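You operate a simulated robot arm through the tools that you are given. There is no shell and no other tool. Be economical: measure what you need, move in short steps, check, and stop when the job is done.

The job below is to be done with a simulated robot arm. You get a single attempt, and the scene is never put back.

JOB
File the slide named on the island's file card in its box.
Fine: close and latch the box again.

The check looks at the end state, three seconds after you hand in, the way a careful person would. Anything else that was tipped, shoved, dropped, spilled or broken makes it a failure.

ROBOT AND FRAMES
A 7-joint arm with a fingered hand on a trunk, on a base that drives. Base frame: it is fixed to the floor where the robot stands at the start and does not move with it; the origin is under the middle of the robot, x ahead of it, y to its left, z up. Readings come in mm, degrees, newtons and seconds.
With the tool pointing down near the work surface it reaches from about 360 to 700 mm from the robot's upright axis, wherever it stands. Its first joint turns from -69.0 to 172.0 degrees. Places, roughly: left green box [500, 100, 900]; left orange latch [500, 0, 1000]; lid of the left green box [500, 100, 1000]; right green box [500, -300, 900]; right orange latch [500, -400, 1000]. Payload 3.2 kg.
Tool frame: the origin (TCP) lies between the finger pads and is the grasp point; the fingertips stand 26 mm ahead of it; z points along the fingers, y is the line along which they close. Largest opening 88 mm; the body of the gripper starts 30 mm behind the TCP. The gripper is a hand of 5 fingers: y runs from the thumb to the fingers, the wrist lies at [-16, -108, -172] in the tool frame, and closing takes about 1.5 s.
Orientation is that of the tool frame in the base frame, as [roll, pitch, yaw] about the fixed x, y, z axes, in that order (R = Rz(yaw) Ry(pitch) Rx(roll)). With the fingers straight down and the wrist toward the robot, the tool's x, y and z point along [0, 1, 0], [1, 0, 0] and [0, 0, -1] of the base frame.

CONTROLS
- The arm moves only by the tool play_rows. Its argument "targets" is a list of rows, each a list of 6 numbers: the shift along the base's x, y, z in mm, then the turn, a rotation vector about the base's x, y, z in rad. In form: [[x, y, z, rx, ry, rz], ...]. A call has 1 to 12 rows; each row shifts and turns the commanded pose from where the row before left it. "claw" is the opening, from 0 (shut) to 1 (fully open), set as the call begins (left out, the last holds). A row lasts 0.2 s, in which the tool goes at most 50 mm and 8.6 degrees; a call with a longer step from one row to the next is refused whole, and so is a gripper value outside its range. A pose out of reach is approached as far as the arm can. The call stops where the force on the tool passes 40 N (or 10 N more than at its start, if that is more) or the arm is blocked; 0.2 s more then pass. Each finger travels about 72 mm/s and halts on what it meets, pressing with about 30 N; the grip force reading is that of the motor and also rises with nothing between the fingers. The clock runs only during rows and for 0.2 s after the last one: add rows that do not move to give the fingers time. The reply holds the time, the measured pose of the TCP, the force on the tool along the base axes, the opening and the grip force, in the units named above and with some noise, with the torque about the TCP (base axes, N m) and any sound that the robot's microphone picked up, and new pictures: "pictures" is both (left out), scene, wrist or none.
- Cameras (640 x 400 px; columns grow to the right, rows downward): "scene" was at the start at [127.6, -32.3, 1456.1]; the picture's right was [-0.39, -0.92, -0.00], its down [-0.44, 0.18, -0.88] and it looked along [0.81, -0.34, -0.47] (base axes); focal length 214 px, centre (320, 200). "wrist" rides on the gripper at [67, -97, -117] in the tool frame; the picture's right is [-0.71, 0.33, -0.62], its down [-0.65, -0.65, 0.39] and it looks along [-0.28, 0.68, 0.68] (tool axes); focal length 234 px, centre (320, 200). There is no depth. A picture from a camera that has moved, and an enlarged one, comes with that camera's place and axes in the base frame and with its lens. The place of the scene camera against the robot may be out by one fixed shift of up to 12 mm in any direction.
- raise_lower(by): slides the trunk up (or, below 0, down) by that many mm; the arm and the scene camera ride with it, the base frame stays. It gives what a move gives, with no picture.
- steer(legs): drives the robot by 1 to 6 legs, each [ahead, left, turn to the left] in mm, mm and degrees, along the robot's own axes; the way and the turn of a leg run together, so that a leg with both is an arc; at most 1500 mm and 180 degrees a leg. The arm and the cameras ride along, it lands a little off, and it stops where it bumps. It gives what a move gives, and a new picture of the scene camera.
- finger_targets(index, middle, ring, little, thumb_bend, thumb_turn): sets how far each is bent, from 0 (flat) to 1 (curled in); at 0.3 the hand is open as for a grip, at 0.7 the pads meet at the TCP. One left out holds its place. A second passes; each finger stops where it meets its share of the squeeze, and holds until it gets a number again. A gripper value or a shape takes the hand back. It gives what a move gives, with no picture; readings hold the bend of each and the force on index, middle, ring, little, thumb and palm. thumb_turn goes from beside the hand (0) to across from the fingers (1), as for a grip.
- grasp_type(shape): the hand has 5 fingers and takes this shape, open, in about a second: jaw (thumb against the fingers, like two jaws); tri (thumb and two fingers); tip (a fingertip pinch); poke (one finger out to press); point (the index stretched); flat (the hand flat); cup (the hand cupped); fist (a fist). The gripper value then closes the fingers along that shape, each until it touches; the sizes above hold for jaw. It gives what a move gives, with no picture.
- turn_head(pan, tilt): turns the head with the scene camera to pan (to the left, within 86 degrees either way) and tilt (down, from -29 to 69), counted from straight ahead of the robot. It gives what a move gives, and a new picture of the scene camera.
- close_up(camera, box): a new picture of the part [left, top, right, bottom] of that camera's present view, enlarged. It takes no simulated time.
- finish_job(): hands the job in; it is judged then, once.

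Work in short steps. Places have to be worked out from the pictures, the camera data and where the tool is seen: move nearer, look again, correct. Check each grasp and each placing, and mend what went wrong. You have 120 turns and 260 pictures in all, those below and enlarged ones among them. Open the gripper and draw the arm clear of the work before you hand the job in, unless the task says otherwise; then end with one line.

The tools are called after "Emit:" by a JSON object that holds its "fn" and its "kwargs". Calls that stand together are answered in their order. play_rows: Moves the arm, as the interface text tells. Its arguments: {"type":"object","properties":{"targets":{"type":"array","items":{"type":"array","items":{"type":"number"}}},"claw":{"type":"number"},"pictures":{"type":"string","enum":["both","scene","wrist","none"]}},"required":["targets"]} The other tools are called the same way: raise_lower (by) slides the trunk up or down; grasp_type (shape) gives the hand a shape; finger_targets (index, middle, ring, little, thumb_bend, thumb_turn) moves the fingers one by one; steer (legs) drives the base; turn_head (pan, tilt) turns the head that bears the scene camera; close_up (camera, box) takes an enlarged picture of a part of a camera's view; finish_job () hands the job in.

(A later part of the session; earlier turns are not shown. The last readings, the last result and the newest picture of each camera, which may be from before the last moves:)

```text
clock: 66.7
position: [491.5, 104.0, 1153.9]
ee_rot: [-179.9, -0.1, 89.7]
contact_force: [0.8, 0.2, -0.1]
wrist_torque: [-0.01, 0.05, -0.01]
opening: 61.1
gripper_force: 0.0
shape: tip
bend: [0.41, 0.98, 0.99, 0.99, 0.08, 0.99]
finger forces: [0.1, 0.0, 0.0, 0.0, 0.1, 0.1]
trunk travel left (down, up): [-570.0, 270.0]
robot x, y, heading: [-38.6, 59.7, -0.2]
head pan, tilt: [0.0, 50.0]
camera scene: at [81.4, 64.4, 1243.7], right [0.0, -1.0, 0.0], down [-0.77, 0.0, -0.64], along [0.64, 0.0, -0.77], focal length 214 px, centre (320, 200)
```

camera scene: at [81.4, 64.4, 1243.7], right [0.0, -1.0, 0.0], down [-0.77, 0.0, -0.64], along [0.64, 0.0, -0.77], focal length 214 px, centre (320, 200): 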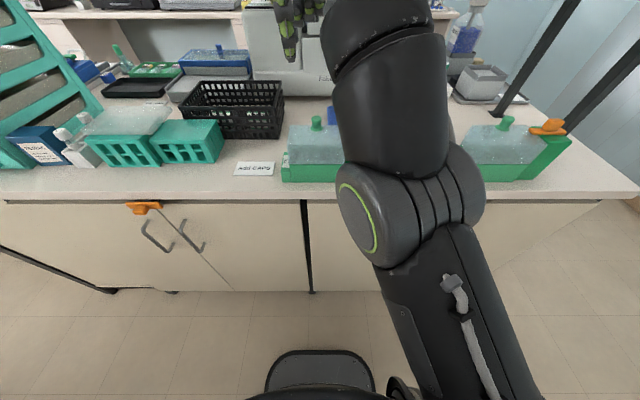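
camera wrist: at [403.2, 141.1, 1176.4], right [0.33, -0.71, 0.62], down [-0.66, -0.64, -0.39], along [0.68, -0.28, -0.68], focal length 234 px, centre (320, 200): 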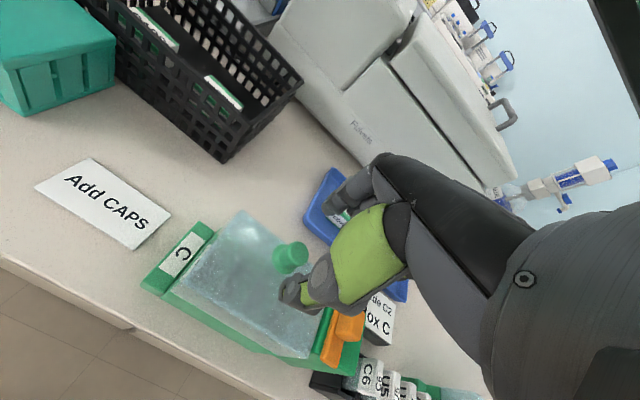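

The elbow got into an awkward fold. I return the hand to its starting pose relative to the robot to see if the arm recovers.

Emit:
{"fn": "play_rows", "kwargs": {"targets": [[-30, -30, 2, 0, 0, 0], [-30, -35, 2, 0, 0, 0], [-30, -30, 2, 0, 0, 0], [-30, -30, 2, 0, 0, 0], [-30, -30, 2, 0, 0, 0], [0, 0, 0, 0, 0, 0], [0, 0, 0, 0, 0, 0]]}}

```text
clock: 68.3
position: [405.0, -31.4, 1251.7]
ee_rot: [-179.7, -0.1, 89.7]
contact_force: [-0.2, 0.3, 0.1]
wrist_torque: [0.01, -0.01, 0.0]
opening: 61.2
gripper_force: 0.1
shape: tip
bend: [0.41, 0.98, 0.99, 0.99, 0.08, 0.99]
finger forces: [0.1, 0.0, 0.0, 0.0, 0.1, 0.0]
out of reach, approached as far as the arm can: row 1, 2, 3, 4, 5
trunk travel left (down, up): [-570.0, 270.0]
robot x, y, heading: [-40.8, 59.4, 0.1]
head pan, tilt: [0.0, 50.0]
camera scene: at [80.4, 63.3, 1243.8], right [0.0, -1.0, 0.0], down [-0.77, 0.0, -0.64], along [0.64, 0.0, -0.77], focal length 214 px, centre (320, 200)
camera wrist: at [309.6, 36.1, 1370.2], right [0.33, -0.71, 0.62], down [-0.66, -0.64, -0.39], along [0.67, -0.28, -0.68], focal length 234 px, centre (320, 200)
```

scene: 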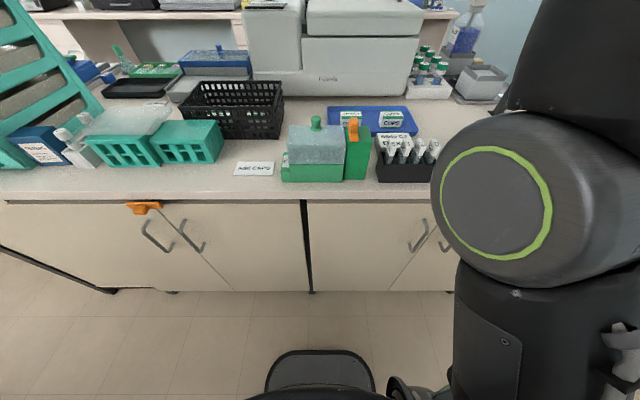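
wrist: 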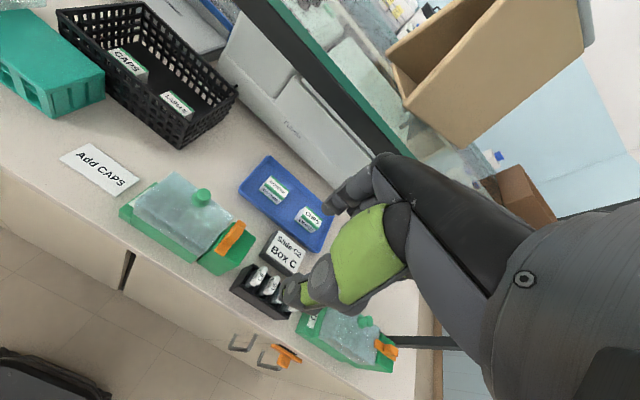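

The elbow is swinging outward again. I continue toward the start-relative pose (342,-51,1163).

Emit:
{"fn": "play_rows", "kwargs": {"targets": [[-15, -5, -20, 0, 0, 0], [-15, -5, -20, 0, 0, 0], [-15, -5, -20, 0, 0, 0], [-15, -5, -20, 0, 0, 0], [0, 0, -10, 0, 0, 0], [0, 0, 0, 0, 0, 0]], "pictures": "scene"}}

```text
clock: 69.7
position: [408.0, -30.7, 1250.7]
ee_rot: [-179.8, -0.1, 89.7]
contact_force: [-1.2, 0.4, 0.8]
wrist_torque: [-0.01, -0.01, 0.01]
opening: 61.3
gripper_force: 0.1
shape: tip
bend: [0.41, 0.98, 0.99, 0.99, 0.08, 0.99]
finger forces: [0.0, 0.0, 0.0, 0.0, 0.0, 0.0]
out of reach, approached as far as the arm can: row 1, 2, 3, 4, 5
trunk travel left (down, up): [-570.0, 270.0]
robot x, y, heading: [-38.5, 61.2, 0.0]
head pan, tilt: [0.0, 50.0]
camera scene: at [80.5, 63.6, 1243.8], right [0.0, -1.0, 0.0], down [-0.77, 0.0, -0.64], along [0.64, 0.0, -0.77], focal length 214 px, centre (320, 200)
```

scene: 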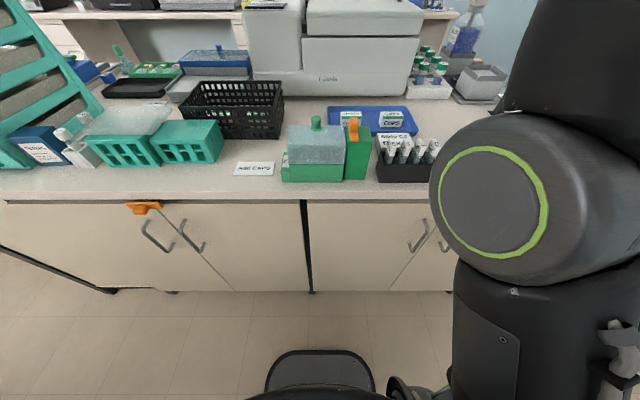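

Stuck against a joint limit. I try turning the yaw +60° and drawing back to let the arm unfold differently.

Emit:
{"fn": "play_rows", "kwargs": {"targets": [[0, 0, 0, 0, 0, 0.14], [0, 0, 0, 0, 0, 0.14], [0, 0, 0, 0, 0, 0.14], [0, 0, 0, 0, 0, 0.14], [0, 0, 0, 0, 0, 0.14], [0, 0, 0, 0, 0, 0.14], [0, 0, 0, 0, 0, 0.14], [-15, 0, -15, 0, 0, 0], [-15, 0, -15, 0, 0, 0], [-15, 0, -15, 0, 0, 0], [-15, 0, -15, 0, 0, 0], [0, 0, 0, 0, 0, 0]], "pictures": "scene"}}

```text
clock: 72.3
position: [319.8, -25.8, 1164.0]
ee_rot: [-179.9, -0.1, 141.7]
contact_force: [0.2, 0.3, 0.2]
wrist_torque: [0.0, 0.01, 0.04]
opening: 61.3
gripper_force: 0.0
shape: tip
bend: [0.41, 0.98, 0.99, 0.99, 0.08, 0.99]
finger forces: [0.0, 0.0, 0.1, 0.0, 0.0, 0.0]
out of reach, approached as far as the arm can: row 3, 4, 5, 6, 7
trunk travel left (down, up): [-570.0, 270.0]
robot x, y, heading: [-39.6, 63.5, 0.0]
head pan, tilt: [0.0, 50.0]
camera scene: at [80.9, 63.9, 1243.7], right [0.0, -1.0, 0.0], down [-0.77, 0.0, -0.64], along [0.64, 0.0, -0.77], focal length 214 px, centre (320, 200)
```

scene: 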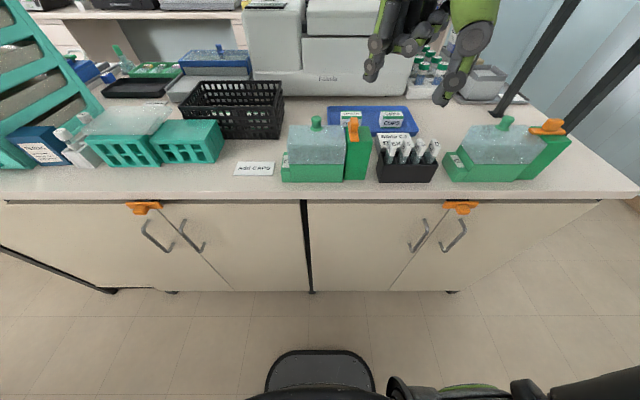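

The arm is back in its original fold. Now I return the yaw to 90° here.

Emit:
{"fn": "play_rows", "kwargs": {"targets": [[5, 0, 0, 0, 0, -0.13], [5, 0, 0, 0, 0, -0.13], [5, 0, 0, 0, 0, -0.13], [5, 0, 0, 0, 0, -0.13], [0, 0, 0, 0, 0, -0.13], [0, 0, 0, 0, 0, -0.13], [0, 0, 0, 0, 0, -0.12], [0, 0, 0, 0, 0, 0]], "pictures": "scene"}}

```text
clock: 74.1
position: [339.2, -25.6, 1164.3]
ee_rot: [-179.9, 0.0, 90.0]
contact_force: [1.7, -0.5, -0.8]
wrist_torque: [0.01, -0.03, 0.0]
opening: 61.5
gripper_force: 0.0
shape: tip
bend: [0.41, 0.98, 0.99, 0.99, 0.08, 0.99]
finger forces: [0.1, 0.0, 0.1, 0.0, 0.0, 0.0]
trunk travel left (down, up): [-570.0, 270.0]
robot x, y, heading: [-41.7, 58.2, -0.3]
head pan, tilt: [0.0, 50.0]
camera scene: at [80.7, 63.4, 1243.7], right [0.0, -1.0, 0.0], down [-0.77, 0.0, -0.64], along [0.64, 0.0, -0.77], focal length 214 px, centre (320, 200)
```

scene: 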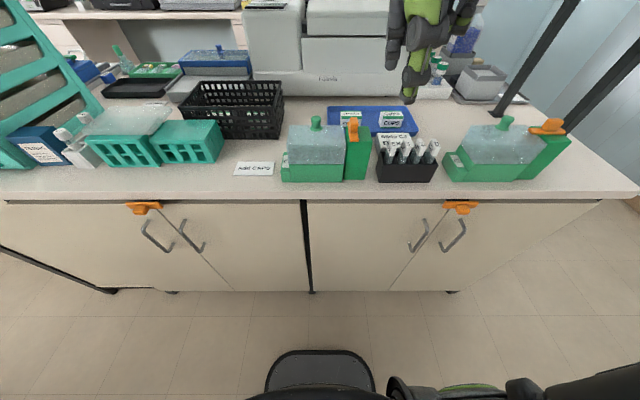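

Good. Now I move to the knob in this configuration: over (501,70,1050).

Emit:
{"fn": "play_rows", "kwargs": {"targets": [[35, 24, 0, 0, 0, 0], [35, 24, 0, 0, 0, 0], [35, 24, -15, 0, 0, 0], [35, 24, -30, 0, 0, 0], [22, 0, -35, 0, 0, 0], [0, 0, -34, 0, 0, 0], [0, 0, 0, 0, 0, 0]], "pictures": "scene"}}

Emit:
{"fn": "close_up", "kwargs": {"camera": "wrist", "box": [200, 100, 440, 320]}}

```text
refused: row 4 steps farther than a row can; nothing moved
```

```text
1.82 times, centred on (320, 210) of wrist
camera zoom: at [243.5, 40.2, 1283.1], right [0.33, -0.71, 0.62], down [-0.65, -0.65, -0.39], along [0.68, -0.28, -0.68], focal length 426 px, centre (320, 182)
```

zoom: 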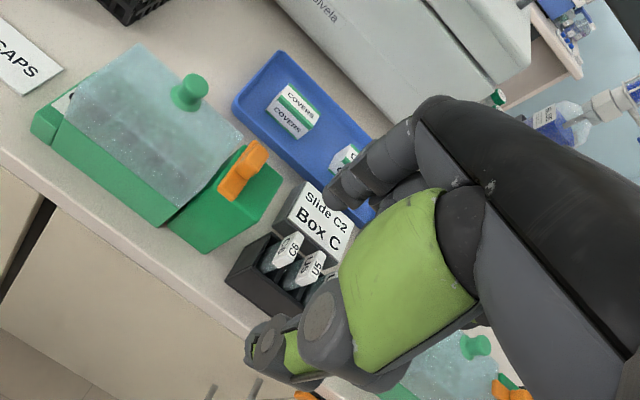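

One row was too long; I resend with smaller steps.

Emit:
{"fn": "play_rows", "kwargs": {"targets": [[35, 24, 0, 0, 0, 0], [35, 24, 0, 0, 0, 0], [35, 24, -10, 0, 0, 0], [35, 24, -20, 0, 0, 0], [22, 0, -30, 0, 0, 0], [0, 0, -30, 0, 0, 0], [0, 0, -24, 0, 0, 0], [0, 0, 0, 0, 0, 0]], "pictures": "scene"}}

Emit:
{"fn": "close_up", "kwargs": {"camera": "wrist", "box": [200, 100, 440, 320]}}

```text
clock: 75.9
position: [500.5, 68.6, 1050.4]
ee_rot: [-179.9, -0.1, 90.2]
contact_force: [-0.2, 0.1, -0.2]
wrist_torque: [-0.01, 0.01, 0.0]
opening: 61.2
gripper_force: 0.0
shape: tip
bend: [0.41, 0.98, 0.99, 0.99, 0.08, 0.99]
finger forces: [0.0, 0.0, 0.0, 0.1, 0.0, 0.0]
trunk travel left (down, up): [-570.0, 270.0]
robot x, y, heading: [-38.5, 57.9, 0.3]
head pan, tilt: [0.0, 50.0]
camera scene: at [80.5, 63.7, 1243.8], right [0.0, -1.0, 0.0], down [-0.77, 0.0, -0.64], along [0.64, 0.0, -0.77], focal length 214 px, centre (320, 200)
```

scene: 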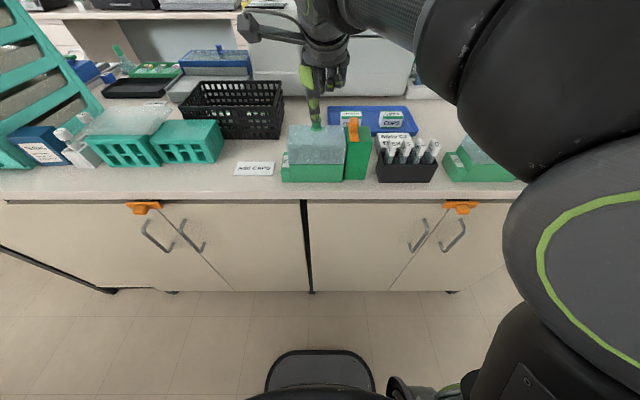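

```text
1.82 times, centred on (320, 210) of wrist
camera zoom: at [404.9, 136.1, 1168.9], right [0.34, -0.71, 0.62], down [-0.65, -0.65, -0.39], along [0.68, -0.27, -0.68], focal length 426 px, centre (320, 182)
```

zoom: 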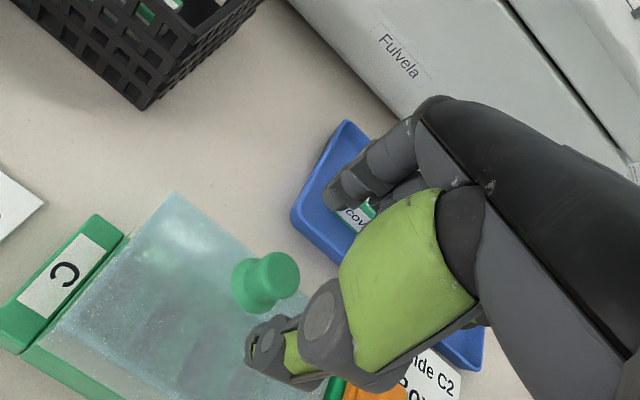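

Aligned. I descend, pinch, then follow the first ~20° of the hinge arc with the hand tilting along.

Emit:
{"fn": "play_rows", "kwargs": {"targets": [[0, 0, -12, 0, 0, 0], [0, 1, -12, 0, 0, 0], [0, 0, -9, 0, 0, 0], [0, 0, 0, 0, 0, 0]], "pictures": "none"}}

Emit:
{"fn": "play_rows", "kwargs": {"targets": [[0, 0, 0, 0, 0, 0], [0, 0, 0, 0, 0, 0], [0, 0, 0, 0, 0, 0], [0, 0, 0, 0, 0, 0], [0, 0, 0, 0, 0, 0], [0, 0, 0, 0, 0, 0], [0, 0, 0, 0, 0, 0]], "claw": 0, "pictures": "none"}}

Emit:
{"fn": "play_rows", "kwargs": {"targets": [[-5.5, 0, 3.1, 0, -0.06, 0], [-5.5, 0, 3.1, 0, -0.06, 0], [-5.8, 0, 2.4, 0, -0.06, 0], [-5.8, 0, 2.4, 0, -0.06, 0], [-6, 0, 1.7, 0, -0.06, 0], [-6, 0, 1.7, 0, -0.06, 0], [0, 0, 0, 0, 0, 0]], "pictures": "both"}}

Emit:
{"fn": "close_up", "kwargs": {"camera": "scene", "box": [250, 80, 390, 200]}}

```text
clock: 76.9
position: [502.3, 71.0, 1018.3]
ee_rot: [-179.8, -0.1, 90.2]
contact_force: [0.3, -1.1, -0.1]
wrist_torque: [0.03, 0.0, -0.01]
opening: 61.4
gripper_force: 0.1
shape: tip
bend: [0.41, 0.98, 0.99, 0.99, 0.08, 0.99]
finger forces: [0.0, 0.0, 0.1, 0.0, 0.0, 0.1]
trunk travel left (down, up): [-570.0, 270.0]
robot x, y, heading: [-39.9, 59.9, -0.1]
head pan, tilt: [0.0, 50.0]
```

```text
clock: 78.5
position: [501.3, 71.3, 1017.5]
ee_rot: [-179.9, -0.2, 90.1]
contact_force: [-3.0, 1.6, -3.0]
wrist_torque: [0.04, 0.08, -0.08]
opening: 10.6
gripper_force: 30.0
shape: tip
bend: [0.65, 1.0, 1.0, 1.0, 0.54, 1.0]
finger forces: [24.2, 0.0, 0.1, 0.0, 27.9, 0.0]
trunk travel left (down, up): [-570.0, 270.0]
robot x, y, heading: [-37.3, 57.6, 0.3]
head pan, tilt: [0.0, 50.0]
```

```text
clock: 80.1
position: [467.2, 72.7, 1033.6]
ee_rot: [159.4, 0.0, 90.4]
contact_force: [4.3, 5.7, 6.1]
wrist_torque: [0.1, -0.14, 0.01]
opening: 10.6
gripper_force: 29.9
shape: tip
bend: [0.65, 1.0, 1.0, 1.0, 0.55, 1.0]
finger forces: [27.1, 0.1, 0.0, 0.1, 23.9, 0.1]
trunk travel left (down, up): [-570.0, 270.0]
robot x, y, heading: [-33.9, 59.8, -0.0]
head pan, tilt: [0.0, 50.0]
camera scene: at [80.7, 65.3, 1243.8], right [0.0, -1.0, 0.0], down [-0.77, 0.0, -0.64], along [0.64, 0.0, -0.77], focal length 214 px, centre (320, 200)
camera wrist: at [335.2, 138.7, 1109.3], right [0.09, -0.71, 0.7], down [-0.47, -0.65, -0.59], along [0.88, -0.27, -0.39], focal length 234 px, centre (320, 200)
```

scene: 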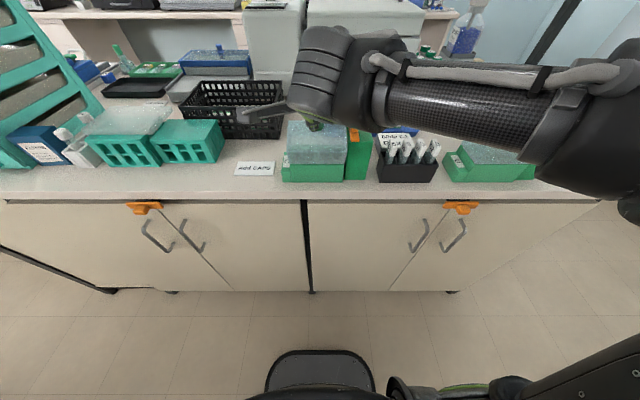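
wrist: 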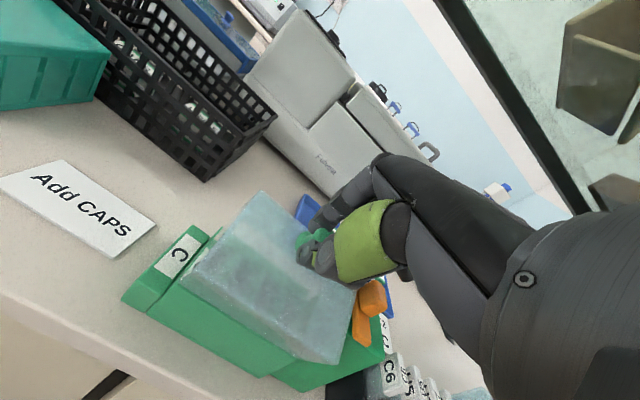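

```text
3.33 times, centred on (320, 140) of scene
camera zoom: at [80.7, 65.3, 1243.8], right [0.0, -1.0, 0.0], down [-0.77, 0.0, -0.64], along [0.64, 0.0, -0.77], focal length 715 px, centre (320, 400)
```

zoom: 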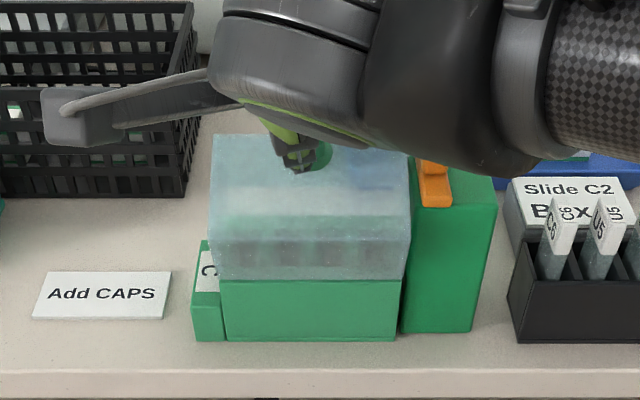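

Works very well: small forces, lid swings with the hand. Continue along the arc another 20°.

Emit:
{"fn": "play_rows", "kwargs": {"targets": [[-6.2, 0, 1.1, 0, -0.06, 0], [-6.2, 0, 0.8, 0, -0.06, 0], [-6.3, 0, 0.4, 0, -0.06, 0], [-6.3, 0, 0, 0, -0.06, 0], [-6.3, 0, -0.3, 0, -0.06, 0], [-6.2, 0, -0.8, 0, -0.06, 0], [0, 0, 0, 0, 0, 0]], "pictures": "none"}}

Emit:
{"fn": "play_rows", "kwargs": {"targets": [[-6.2, 0, -1.1, 0, -0.06, 0], [-6.1, 0, -1.5, 0, -0.06, 0], [-6, 0, -1.9, 0, -0.06, 0], [-5.9, 0, -2.1, 0, -0.06, 0], [0, 0, 0, 0, 0, 0]], "pictures": "both"}}

```text
clock: 81.7
position: [427.7, 73.9, 1034.6]
ee_rot: [138.6, 0.0, 90.4]
contact_force: [0.8, 7.3, 15.5]
wrist_torque: [0.15, -0.37, 0.08]
opening: 11.6
gripper_force: 29.5
shape: tip
bend: [0.64, 1.0, 1.0, 1.0, 0.83, 1.0]
finger forces: [30.7, 0.0, 0.0, 0.1, 21.8, 0.1]
trunk travel left (down, up): [-570.0, 270.0]
robot x, y, heading: [-42.5, 57.5, 0.1]
head pan, tilt: [0.0, 50.0]
```

```text
clock: 82.9
position: [404.0, 73.1, 1027.8]
ee_rot: [124.8, 0.2, 90.3]
contact_force: [-1.7, 7.9, 15.0]
wrist_torque: [0.07, -0.41, 0.13]
opening: 11.6
gripper_force: 30.0
shape: tip
bend: [0.63, 1.0, 1.0, 1.0, 0.83, 1.0]
finger forces: [30.9, 0.0, 0.0, 0.0, 21.1, 0.1]
trunk travel left (down, up): [-570.0, 270.0]
robot x, y, heading: [-42.0, 60.0, -0.1]
head pan, tilt: [0.0, 50.0]
camera scene: at [78.0, 65.9, 1244.1], right [0.0, -1.0, 0.0], down [-0.76, 0.0, -0.64], along [0.64, 0.0, -0.76], focal length 214 px, centre (320, 200)
camera wrist: at [252.3, 139.3, 1015.5], right [-0.32, -0.71, 0.63], down [-0.05, -0.65, -0.76], along [0.95, -0.27, 0.17], focal length 234 px, centre (320, 200)
```

scene: 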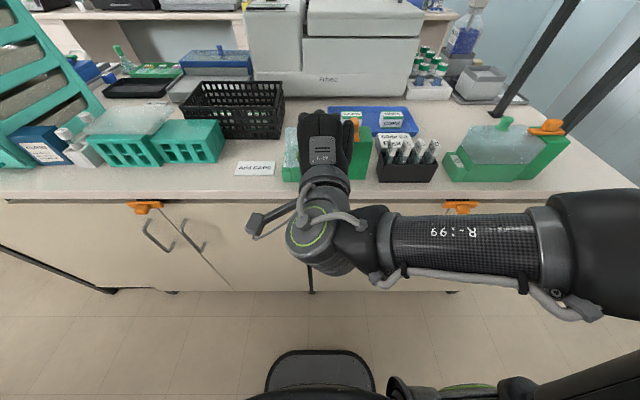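
wrist: 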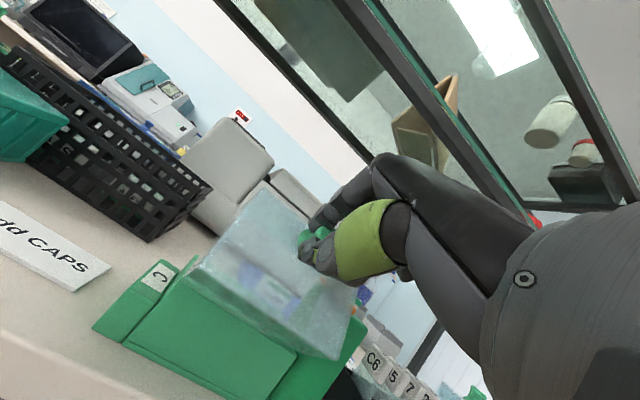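

Lid is ~55° open with the arm coping. I continue the arc to ~75°, then check.

Emit:
{"fn": "play_rows", "kwargs": {"targets": [[-5.7, 0, -2.5, 0, -0.06, 0], [-5.6, 0, -2.9, 0, -0.06, 0], [-5.3, 0, -3.3, 0, -0.06, 0], [-5.2, 0, -3.5, 0, -0.06, 0], [-4.9, 0, -3.8, 0, -0.06, 0], [-4.8, 0, -4.1, 0, -0.06, 0], [0, 0, 0, 0, 0, 0]], "pictures": "both"}}

```text
clock: 84.5
position: [386.2, 83.1, 1009.7]
ee_rot: [104.4, 0.2, 90.0]
contact_force: [0.1, 0.0, 0.1]
wrist_torque: [-0.01, 0.03, -0.01]
opening: 2.9
gripper_force: 29.9
shape: tip
bend: [0.71, 1.0, 1.0, 1.0, 0.86, 1.0]
finger forces: [0.0, 0.1, 0.1, 0.0, 0.0, 0.1]
out of reach, approached as far as the arm can: row 3, 4, 5
trunk travel left (down, up): [-570.0, 270.0]
robot x, y, heading: [-40.3, 59.7, -0.1]
head pan, tilt: [0.0, 50.0]
camera scene: at [80.6, 63.6, 1243.7], right [0.0, -1.0, 0.0], down [-0.77, 0.0, -0.64], along [0.64, 0.0, -0.77], focal length 214 px, centre (320, 200)
camera wrist: at [250.0, 149.6, 944.6], right [-0.52, -0.71, 0.48], down [0.21, -0.65, -0.73], along [0.83, -0.28, 0.49], focal length 234 px, centre (320, 200)
```

scene: 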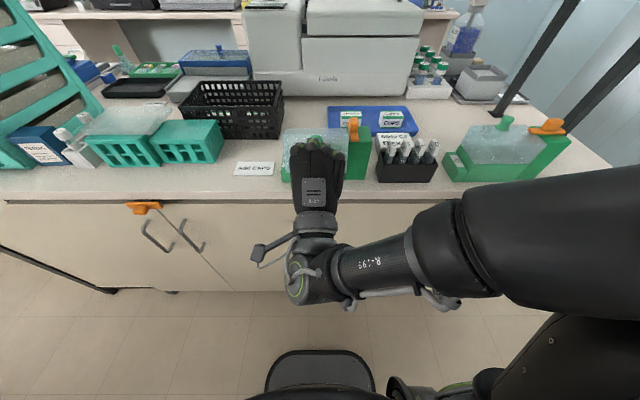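
wrist: 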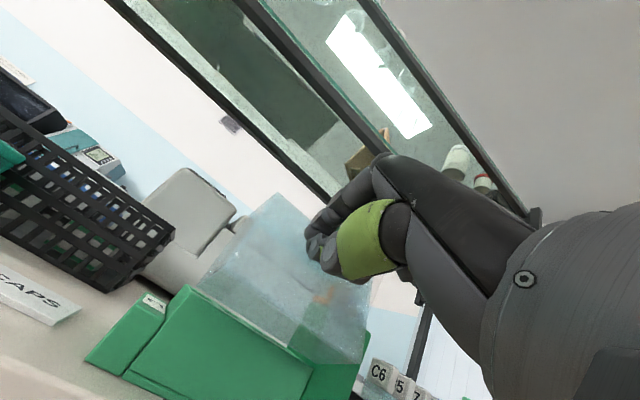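

The pinch slipped off near the arm's limit. I check where the lid ended.

Emit:
{"fn": "close_up", "kwargs": {"camera": "scene", "box": [250, 100, 370, 210]}}

Emit:
{"fn": "close_up", "kwargs": {"camera": "wrist", "box": [80, 170, 400, 400]}}

```text
3.64 times, centred on (310, 155) of scene
camera zoom: at [80.6, 63.6, 1243.7], right [0.0, -1.0, 0.0], down [-0.77, 0.0, -0.64], along [0.64, 0.0, -0.77], focal length 780 px, centre (356, 364)
```

zoom: 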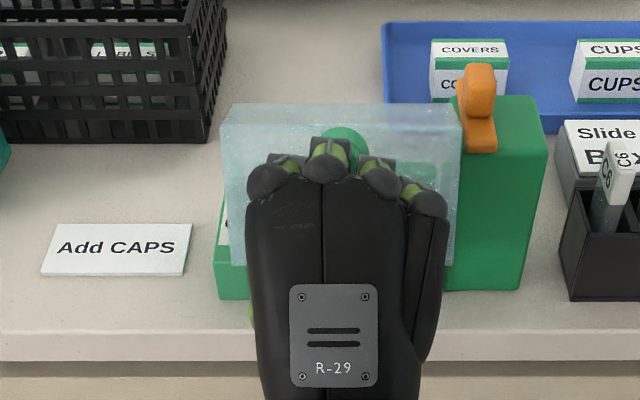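

```text
1.74 times, centred on (240, 285) of wrist
camera zoom: at [250.0, 149.6, 944.6], right [-0.52, -0.71, 0.48], down [0.21, -0.65, -0.73], along [0.83, -0.28, 0.49], focal length 407 px, centre (459, 52)
```

zoom: 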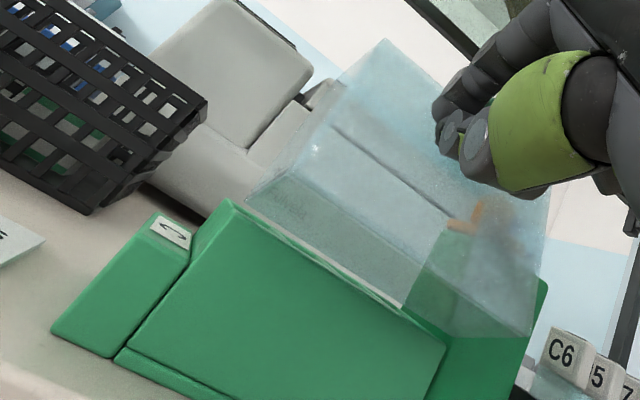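

The lid stands about 60° open. I draw the hand away carefully toward the robot and watch whether it stays.

Emit:
{"fn": "play_rows", "kwargs": {"targets": [[-10, 0, 0, 0, 0.05, 0], [-15, 0, 5, 0, 0.1, 0], [-20, -10, 10, 0, 0.14, 0], [-20, -20, 20, 0, 0.14, 0], [-10, -30, 20, 0, 0.14, 0], [0, -30, 20, 0, 0.14, 0], [0, 0, 0, 0, 0, 0]], "pictures": "both"}}

```text
clock: 86.1
position: [328.1, 15.2, 1092.9]
ee_rot: [145.2, 0.0, 90.4]
contact_force: [0.4, 0.2, 0.0]
wrist_torque: [-0.01, 0.03, 0.03]
opening: 2.4
gripper_force: 29.7
shape: tip
bend: [0.71, 1.0, 1.0, 1.0, 0.86, 1.0]
finger forces: [0.1, 0.1, 0.0, 0.0, 0.1, 0.1]
out of reach, approached as far as the arm can: row 1, 2, 3
trunk travel left (down, up): [-570.0, 270.0]
robot x, y, heading: [-41.3, 60.2, -0.0]
head pan, tilt: [0.0, 50.0]
camera scene: at [80.6, 64.1, 1243.7], right [0.0, -1.0, 0.0], down [-0.77, 0.0, -0.64], along [0.64, 0.0, -0.77], focal length 214 px, centre (320, 200)
camera wrist: at [182.3, 81.4, 1132.7], right [-0.08, -0.71, 0.7], down [-0.31, -0.65, -0.69], along [0.95, -0.27, -0.17], focal length 234 px, centre (320, 200)
```

scene: 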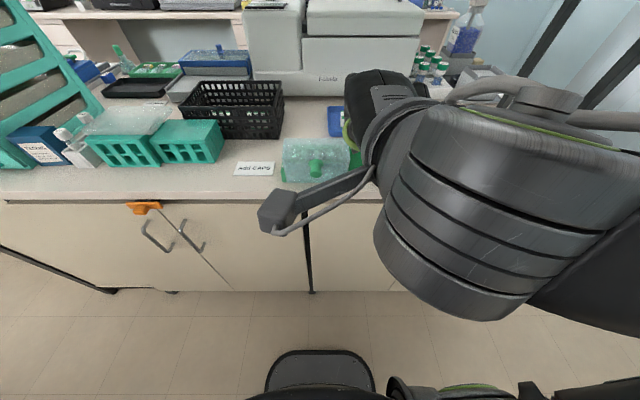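
wrist: 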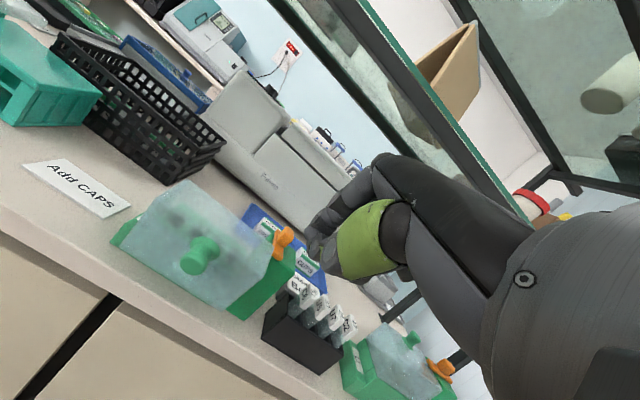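

The lid now leans fully open toward the robot by itself. I bring the hand upright again and move it aside to inspect.

Emit:
{"fn": "play_rows", "kwargs": {"targets": [[0, -15, 10, 0, 0.13, 0], [0, -15, 10, 0, 0.13, 0], [0, -15, 10, 0, 0.13, 0], [0, -15, 0, 0, 0.13, 0], [0, 0, 0, 0, 0.08, 0], [0, 0, 0, 0, 0, 0]], "pictures": "both"}}

Emit:
{"fn": "close_up", "kwargs": {"camera": "scene", "box": [250, 100, 370, 210]}}

Emit:
{"fn": "close_up", "kwargs": {"camera": "wrist", "box": [80, 100, 400, 350]}}

```text
clock: 87.5
position: [328.6, -44.1, 1121.0]
ee_rot: [179.6, 0.0, 90.2]
contact_force: [0.1, -1.1, 0.7]
wrist_torque: [-0.01, -0.03, 0.01]
opening: 2.4
gripper_force: 29.8
shape: tip
bend: [0.71, 1.0, 1.0, 1.0, 0.86, 1.0]
finger forces: [0.0, 0.0, 0.0, 0.1, 0.1, 0.1]
trunk travel left (down, up): [-570.0, 270.0]
robot x, y, heading: [-39.6, 65.4, -0.2]
head pan, tilt: [0.0, 50.0]
camera scene: at [80.6, 63.3, 1243.7], right [0.0, -1.0, 0.0], down [-0.77, 0.0, -0.64], along [0.64, 0.0, -0.77], focal length 214 px, centre (320, 200)
camera wrist: at [231.4, 21.0, 1237.9], right [0.33, -0.71, 0.62], down [-0.65, -0.65, -0.39], along [0.69, -0.27, -0.67], focal length 234 px, centre (320, 200)
```

scene: 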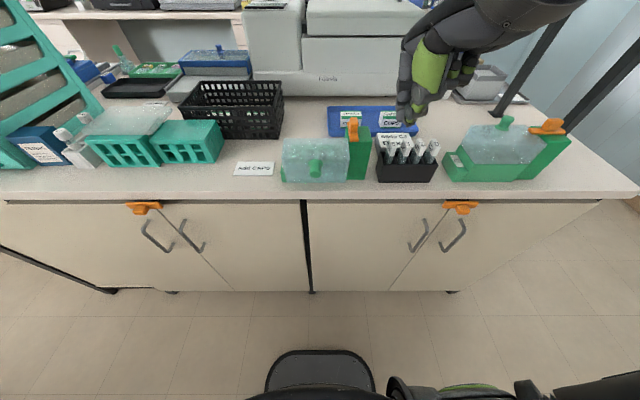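
wrist: 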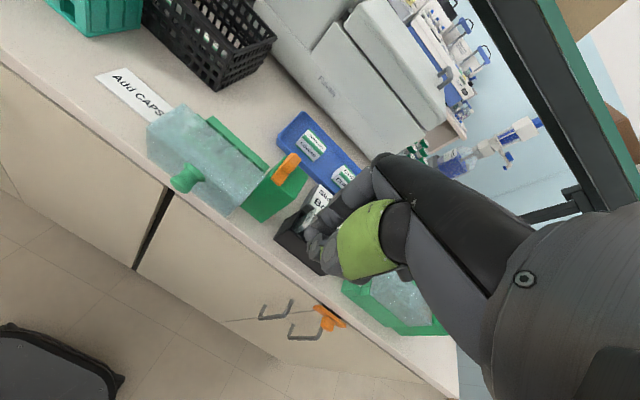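

```text
3.64 times, centred on (310, 155) of scene
camera zoom: at [80.6, 63.3, 1243.7], right [0.0, -1.0, 0.0], down [-0.77, 0.0, -0.64], along [0.64, 0.0, -0.77], focal length 780 px, centre (356, 364)
```

zoom: 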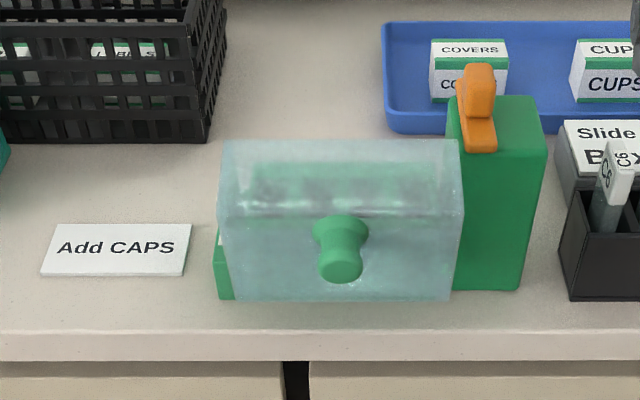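

```text
1.60 times, centred on (240, 225) of wrist
camera zoom: at [231.4, 21.0, 1237.9], right [0.33, -0.71, 0.62], down [-0.65, -0.65, -0.39], along [0.69, -0.27, -0.67], focal length 375 px, centre (448, 160)
```

zoom: 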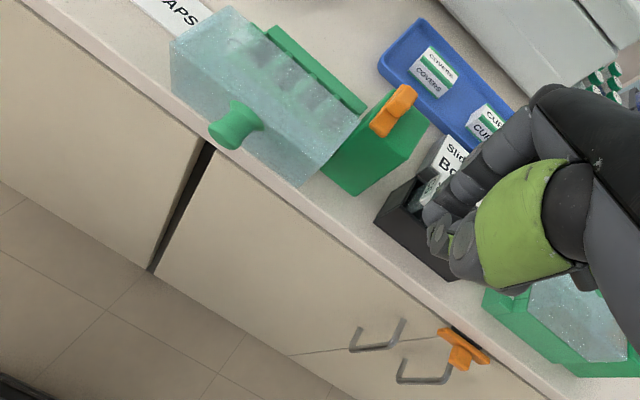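

Lid rests open at about 100°. I position the wrist camera to look down into the box and at the rack.

Emit:
{"fn": "play_rows", "kwargs": {"targets": [[35, 8, 0, 0, 0, 0], [35, 8, 0, 0, 0, 0], [35, 8, 0, 0, 0, 0], [0, 0, 0, 0, 0, 0]], "pictures": "wrist"}}

Emit:
{"fn": "close_up", "kwargs": {"camera": "wrist", "box": [100, 110, 300, 260]}}

Emit:
{"fn": "close_up", "kwargs": {"camera": "scene", "box": [340, 110, 460, 200]}}

```text
clock: 88.5
position: [434.2, -21.6, 1121.1]
ee_rot: [179.4, -0.2, 90.2]
contact_force: [-0.4, 0.7, -0.8]
wrist_torque: [0.03, 0.03, 0.02]
opening: 2.5
gripper_force: 30.1
shape: tip
bend: [0.71, 1.0, 1.0, 1.0, 0.86, 1.0]
finger forces: [0.1, 0.0, 0.0, 0.0, 0.0, 0.0]
trunk travel left (down, up): [-570.0, 270.0]
robot x, y, heading: [-36.5, 60.4, -0.1]
head pan, tilt: [0.0, 50.0]
camera wrist: at [335.4, 45.0, 1238.0], right [0.33, -0.71, 0.63], down [-0.65, -0.65, -0.4], along [0.69, -0.27, -0.67], focal length 234 px, centre (320, 200)
```

wrist: 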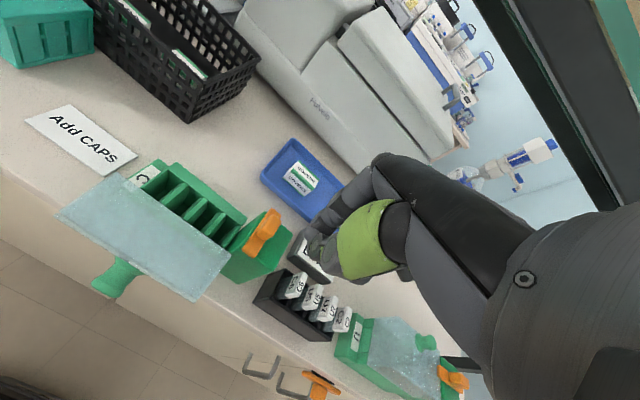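

```text
2.67 times, centred on (200, 185) of wrist
camera zoom: at [335.4, 45.0, 1238.0], right [0.33, -0.71, 0.63], down [-0.65, -0.65, -0.4], along [0.69, -0.27, -0.67], focal length 624 px, centre (640, 240)
```

zoom: 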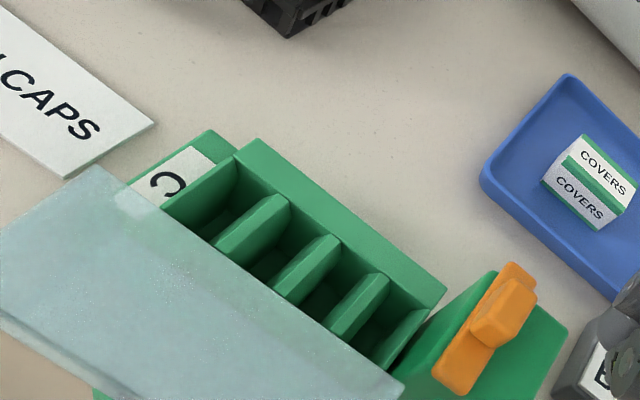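

```text
4.44 times, centred on (400, 155) of scene
camera zoom: at [80.0, 63.1, 1243.8], right [0.0, -1.0, 0.0], down [-0.77, 0.0, -0.64], along [0.64, 0.0, -0.77], focal length 953 px, centre (-36, 400)
```

zoom: 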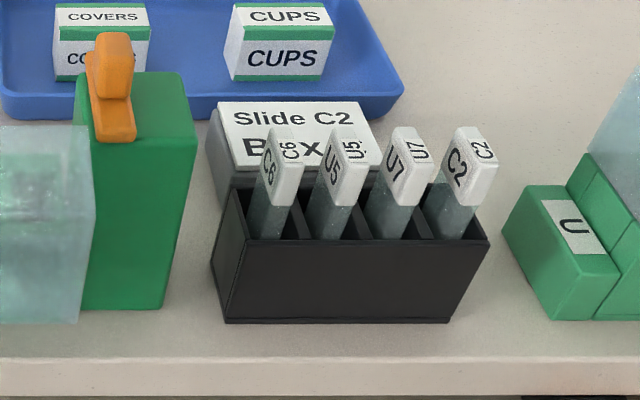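

Four empty slots in the box. Now I zoom on the rack with the wrist camera to study slide C2.

Emit:
{"fn": "close_up", "kwargs": {"camera": "wrist", "box": [240, 260, 380, 350]}}

Emit:
{"fn": "close_up", "kwargs": {"camera": "scene", "box": [370, 125, 450, 185]}}

```text
4.44 times, centred on (310, 305) of wrist
camera zoom: at [335.4, 45.0, 1238.0], right [0.33, -0.71, 0.63], down [-0.65, -0.65, -0.4], along [0.69, -0.27, -0.67], focal length 1041 px, centre (364, -267)
```

zoom: 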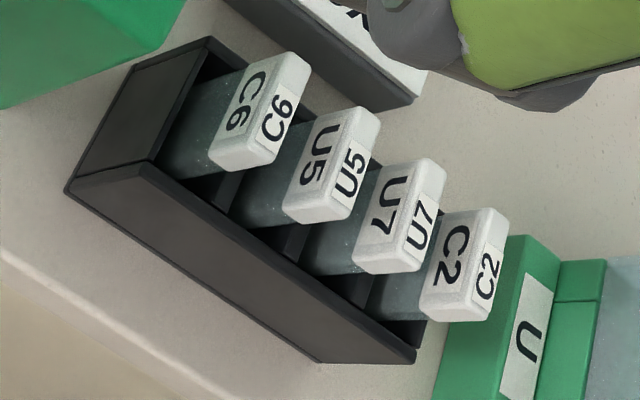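

```text
6.67 times, centred on (410, 155) of scene
camera zoom: at [80.0, 63.1, 1243.8], right [0.0, -1.0, 0.0], down [-0.77, 0.0, -0.64], along [0.64, 0.0, -0.77], focal length 1430 px, centre (-280, 500)
```

zoom: 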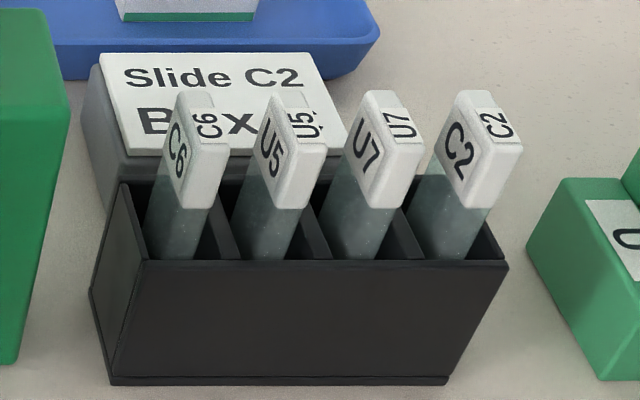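

C2's head centre is about (469,-186), top z 967, ~32 mm wide along x and ~13 mm in y, so a fore-aft pinch suits. I move above it with the pinch opened.

Emit:
{"fn": "play_rows", "kwargs": {"targets": [[7, -40, 0, 0, 0, 0], [7, -40, 0, 0, 0, 0], [7, -42, 0, 0, 0, 0], [7, -42, 0, 0, 0, 0], [7, 0, -30, 0, 0, 0], [0, 0, -40, 0, 0, 0], [0, 0, -21, 0, 0, 0], [0, 0, 0, 0, 0, 0]], "claw": 0.7}}

Emit:
{"fn": "close_up", "kwargs": {"camera": "wrist", "box": [200, 150, 420, 350]}}

Emit:
{"fn": "close_up", "kwargs": {"camera": "scene", "box": [360, 90, 500, 200]}}

```text
clock: 90.3
position: [470.0, -186.4, 1029.1]
ee_rot: [179.6, -0.1, 90.2]
contact_force: [0.4, -0.1, -0.4]
wrist_torque: [-0.02, 0.0, -0.01]
opening: 61.2
gripper_force: 0.1
shape: tip
bend: [0.42, 0.98, 0.99, 0.99, 0.08, 0.99]
finger forces: [0.0, 0.1, 0.0, 0.0, 0.0, 0.0]
trunk travel left (down, up): [-570.0, 270.0]
robot x, y, heading: [-37.9, 62.3, -0.2]
head pan, tilt: [0.0, 50.0]
camera scene: at [80.6, 63.6, 1243.8], right [0.0, -1.0, 0.0], down [-0.77, 0.0, -0.64], along [0.64, 0.0, -0.77], focal length 214 px, centre (320, 200)
camera wrist: at [372.2, -118.9, 1146.9], right [0.33, -0.71, 0.63], down [-0.65, -0.65, -0.4], along [0.69, -0.27, -0.67], focal length 234 px, centre (320, 200)
```

scene: 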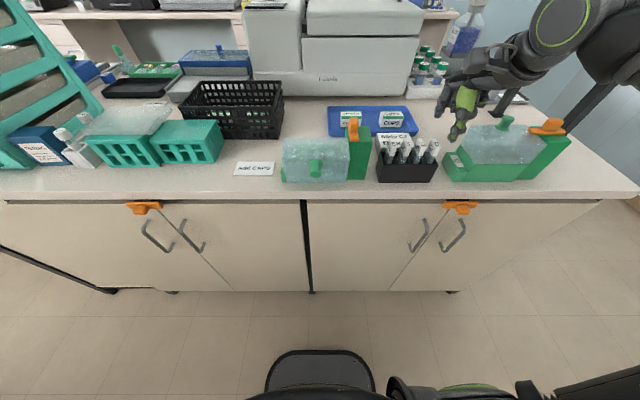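
wrist: 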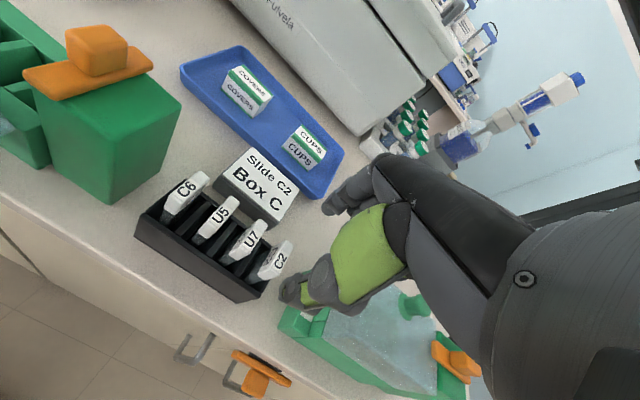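

```text
2.00 times, centred on (310, 250) of wrist
camera zoom: at [372.2, -118.9, 1146.9], right [0.33, -0.71, 0.63], down [-0.65, -0.65, -0.4], along [0.69, -0.27, -0.67], focal length 468 px, centre (340, 100)
```

zoom: 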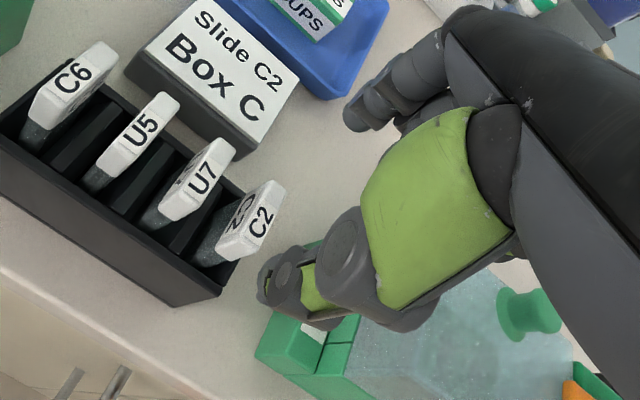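

```text
3.64 times, centred on (430, 145) of scene
camera zoom: at [80.6, 63.6, 1243.8], right [0.0, -1.0, 0.0], down [-0.77, 0.0, -0.64], along [0.64, 0.0, -0.77], focal length 780 px, centre (-80, 400)
```

zoom: 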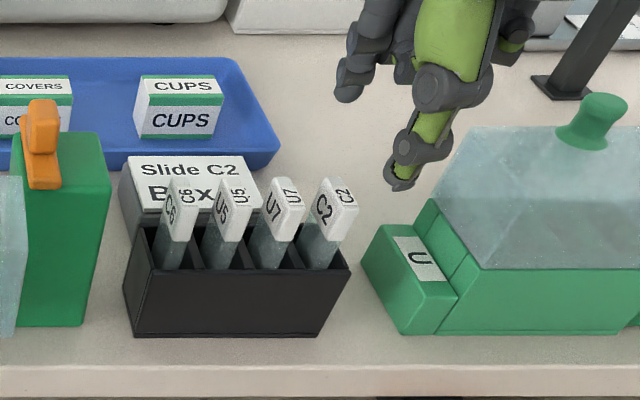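

The curled fingers may come near the right box's lid when I descend. I zoom to judge that clearance first.

Emit:
{"fn": "close_up", "kwargs": {"camera": "scene", "box": [420, 40, 560, 190]}}

Emit:
{"fn": "turn_head", "kwargs": {"pan": -35, "tilt": 40}}

```text
2.67 times, centred on (490, 115) of scene
camera zoom: at [80.6, 63.6, 1243.8], right [0.0, -1.0, 0.0], down [-0.77, 0.0, -0.64], along [0.64, 0.0, -0.77], focal length 572 px, centre (-133, 427)
```

zoom: 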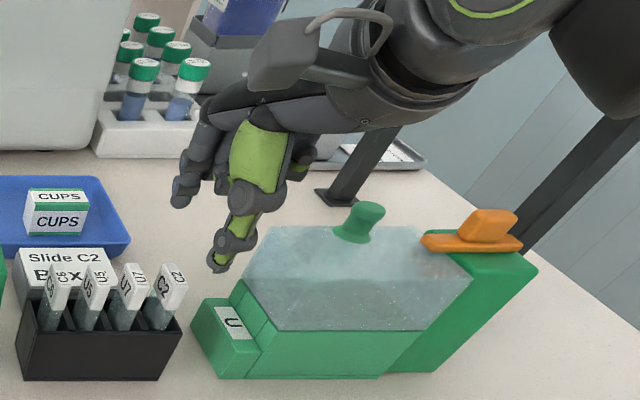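

```text
clock: 91.3
position: [470.5, -185.7, 1030.3]
ee_rot: [179.5, -0.1, 90.1]
contact_force: [0.1, -0.6, 1.5]
wrist_torque: [-0.02, 0.02, -0.02]
opening: 61.1
gripper_force: 0.0
shape: tip
bend: [0.42, 0.98, 0.99, 0.99, 0.08, 0.99]
finger forces: [0.0, 0.0, 0.1, 0.0, 0.1, 0.0]
trunk travel left (down, up): [-570.0, 270.0]
robot x, y, heading: [-41.8, 59.4, -0.2]
head pan, tilt: [-35.0, 40.0]
camera scene: at [73.3, 14.9, 1257.9], right [-0.57, -0.82, 0.0], down [-0.53, 0.37, -0.77], along [0.63, -0.44, -0.64], focal length 214 px, centre (320, 200)
```

scene: 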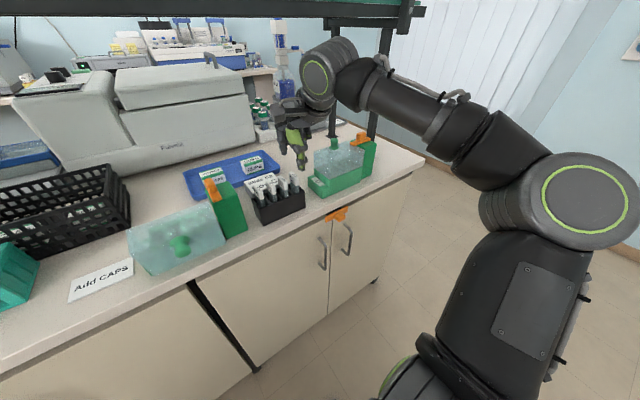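

The curled fingers sit above TCP level and short of the lid, so it's clear. I shift to (467,-184) and descend to z≈964.

Emit:
{"fn": "play_rows", "kwargs": {"targets": [[-3, 2, -15, 0, 0, 0], [0, 0, -15, 0, 0, 0], [0, 0, -15, 0, 0, 0], [0, 0, -12, 0, 0, 0], [0, 0, 0, 0, 0, 0]], "pictures": "scene"}}

Emit:
{"fn": "close_up", "kwargs": {"camera": "wrist", "box": [200, 150, 420, 350]}}

Emit:
{"fn": "close_up", "kwargs": {"camera": "scene", "box": [240, 90, 380, 230]}}

```text
clock: 92.5
position: [467.5, -183.2, 972.5]
ee_rot: [179.5, 0.0, 90.2]
contact_force: [-0.6, -0.1, -0.5]
wrist_torque: [0.03, 0.03, 0.01]
opening: 61.6
gripper_force: 0.1
shape: tip
bend: [0.42, 0.98, 0.99, 0.99, 0.08, 0.99]
finger forces: [0.0, 0.0, 0.1, 0.0, 0.1, 0.1]
trunk travel left (down, up): [-570.0, 270.0]
robot x, y, heading: [-39.2, 60.9, 0.1]
head pan, tilt: [-35.0, 40.0]
camera scene: at [73.2, 14.9, 1257.9], right [-0.58, -0.82, 0.0], down [-0.53, 0.37, -0.77], along [0.63, -0.44, -0.64], focal length 214 px, centre (320, 200)
```

scene: 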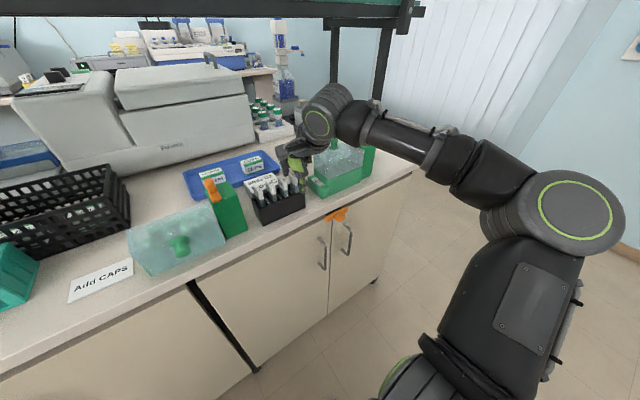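

```text
2.00 times, centred on (310, 250) of wrist
camera zoom: at [368.8, -116.2, 1089.5], right [0.33, -0.71, 0.63], down [-0.65, -0.65, -0.4], along [0.69, -0.27, -0.67], focal length 468 px, centre (340, 100)
```

zoom: 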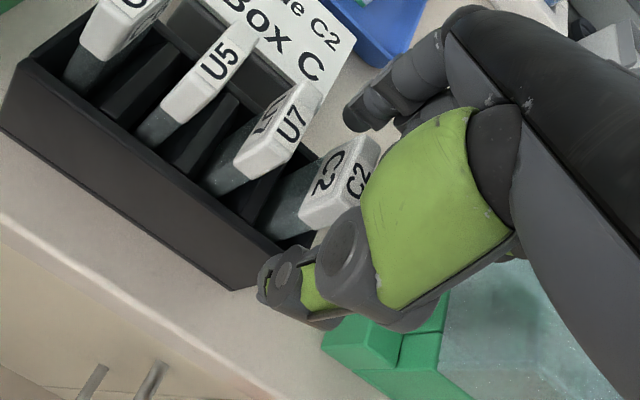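

```text
2.86 times, centred on (310, 160) of scene
camera zoom: at [73.2, 14.9, 1257.9], right [-0.58, -0.82, 0.0], down [-0.53, 0.37, -0.77], along [0.63, -0.44, -0.64], focal length 613 px, centre (349, 314)
```

zoom: 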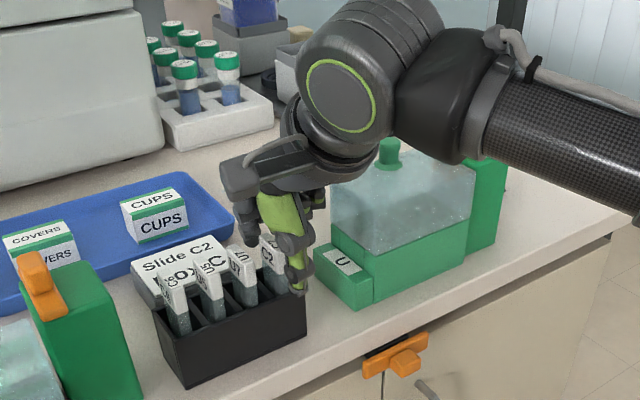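

Aligned. I lower 6 mm more and close on the head.

Emit:
{"fn": "play_rows", "kwargs": {"targets": [[0, 0, -6, 0, 0, 0], [0, 0, 0, 0, 0, 0]], "pictures": "none"}}

Emit:
{"fn": "play_rows", "kwargs": {"targets": [[0, 0, 0, 0, 0, 0], [0, 0, 0, 0, 0, 0], [0, 0, 0, 0, 0, 0], [0, 0, 0, 0, 0, 0], [0, 0, 0, 0, 0, 0]], "claw": 0.2, "pictures": "none"}}

Emit:
{"fn": "close_up", "kwargs": {"camera": "wrist", "box": [200, 150, 420, 350]}}

Emit:
{"fn": "close_up", "kwargs": {"camera": "scene", "box": [260, 120, 340, 220]}}

```text
clock: 93.1
position: [466.9, -182.5, 965.5]
ee_rot: [179.5, -0.1, 90.2]
contact_force: [-0.7, -1.6, -0.2]
wrist_torque: [0.03, 0.01, 0.0]
opening: 61.5
gripper_force: 0.1
shape: tip
bend: [0.42, 0.98, 0.99, 0.99, 0.08, 0.99]
finger forces: [0.0, 0.0, 0.1, 0.0, 0.0, 0.0]
trunk travel left (down, up): [-570.0, 270.0]
robot x, y, heading: [-38.2, 60.5, -0.1]
head pan, tilt: [-35.0, 40.0]
```

```text
clock: 94.3
position: [466.7, -182.9, 966.6]
ee_rot: [179.4, -0.1, 90.2]
contact_force: [-0.5, 0.3, 0.8]
wrist_torque: [0.0, -0.01, 0.02]
opening: 25.0
gripper_force: 30.5
shape: tip
bend: [0.58, 1.0, 1.0, 1.0, 0.43, 1.0]
finger forces: [28.0, 0.0, 0.1, 0.0, 28.2, 0.0]
trunk travel left (down, up): [-570.0, 270.0]
robot x, y, heading: [-42.3, 58.7, -0.1]
head pan, tilt: [-35.0, 40.0]
```

```text
2.00 times, centred on (310, 250) of wrist
camera zoom: at [368.8, -116.5, 1083.5], right [0.33, -0.71, 0.63], down [-0.65, -0.65, -0.4], along [0.69, -0.27, -0.67], focal length 468 px, centre (340, 100)
```

zoom: 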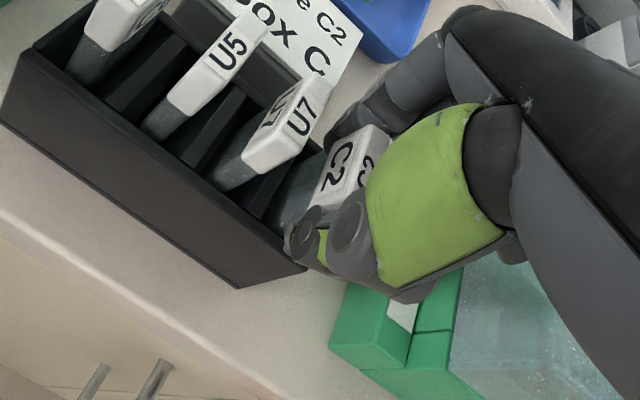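

```text
4.00 times, centred on (300, 170) of scene
camera zoom: at [73.4, 14.8, 1257.9], right [-0.58, -0.82, 0.0], down [-0.53, 0.37, -0.77], along [0.63, -0.44, -0.64], focal length 858 px, centre (400, 320)
```

zoom: 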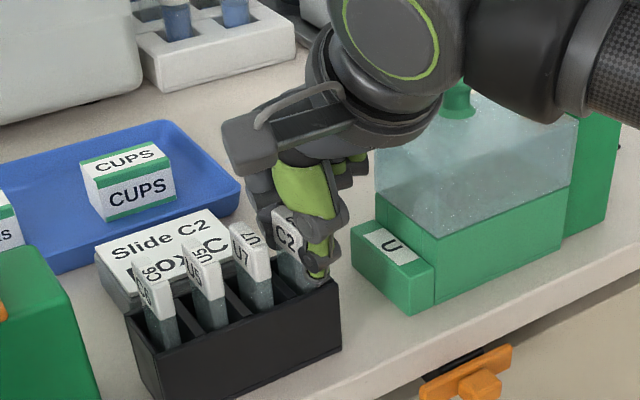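

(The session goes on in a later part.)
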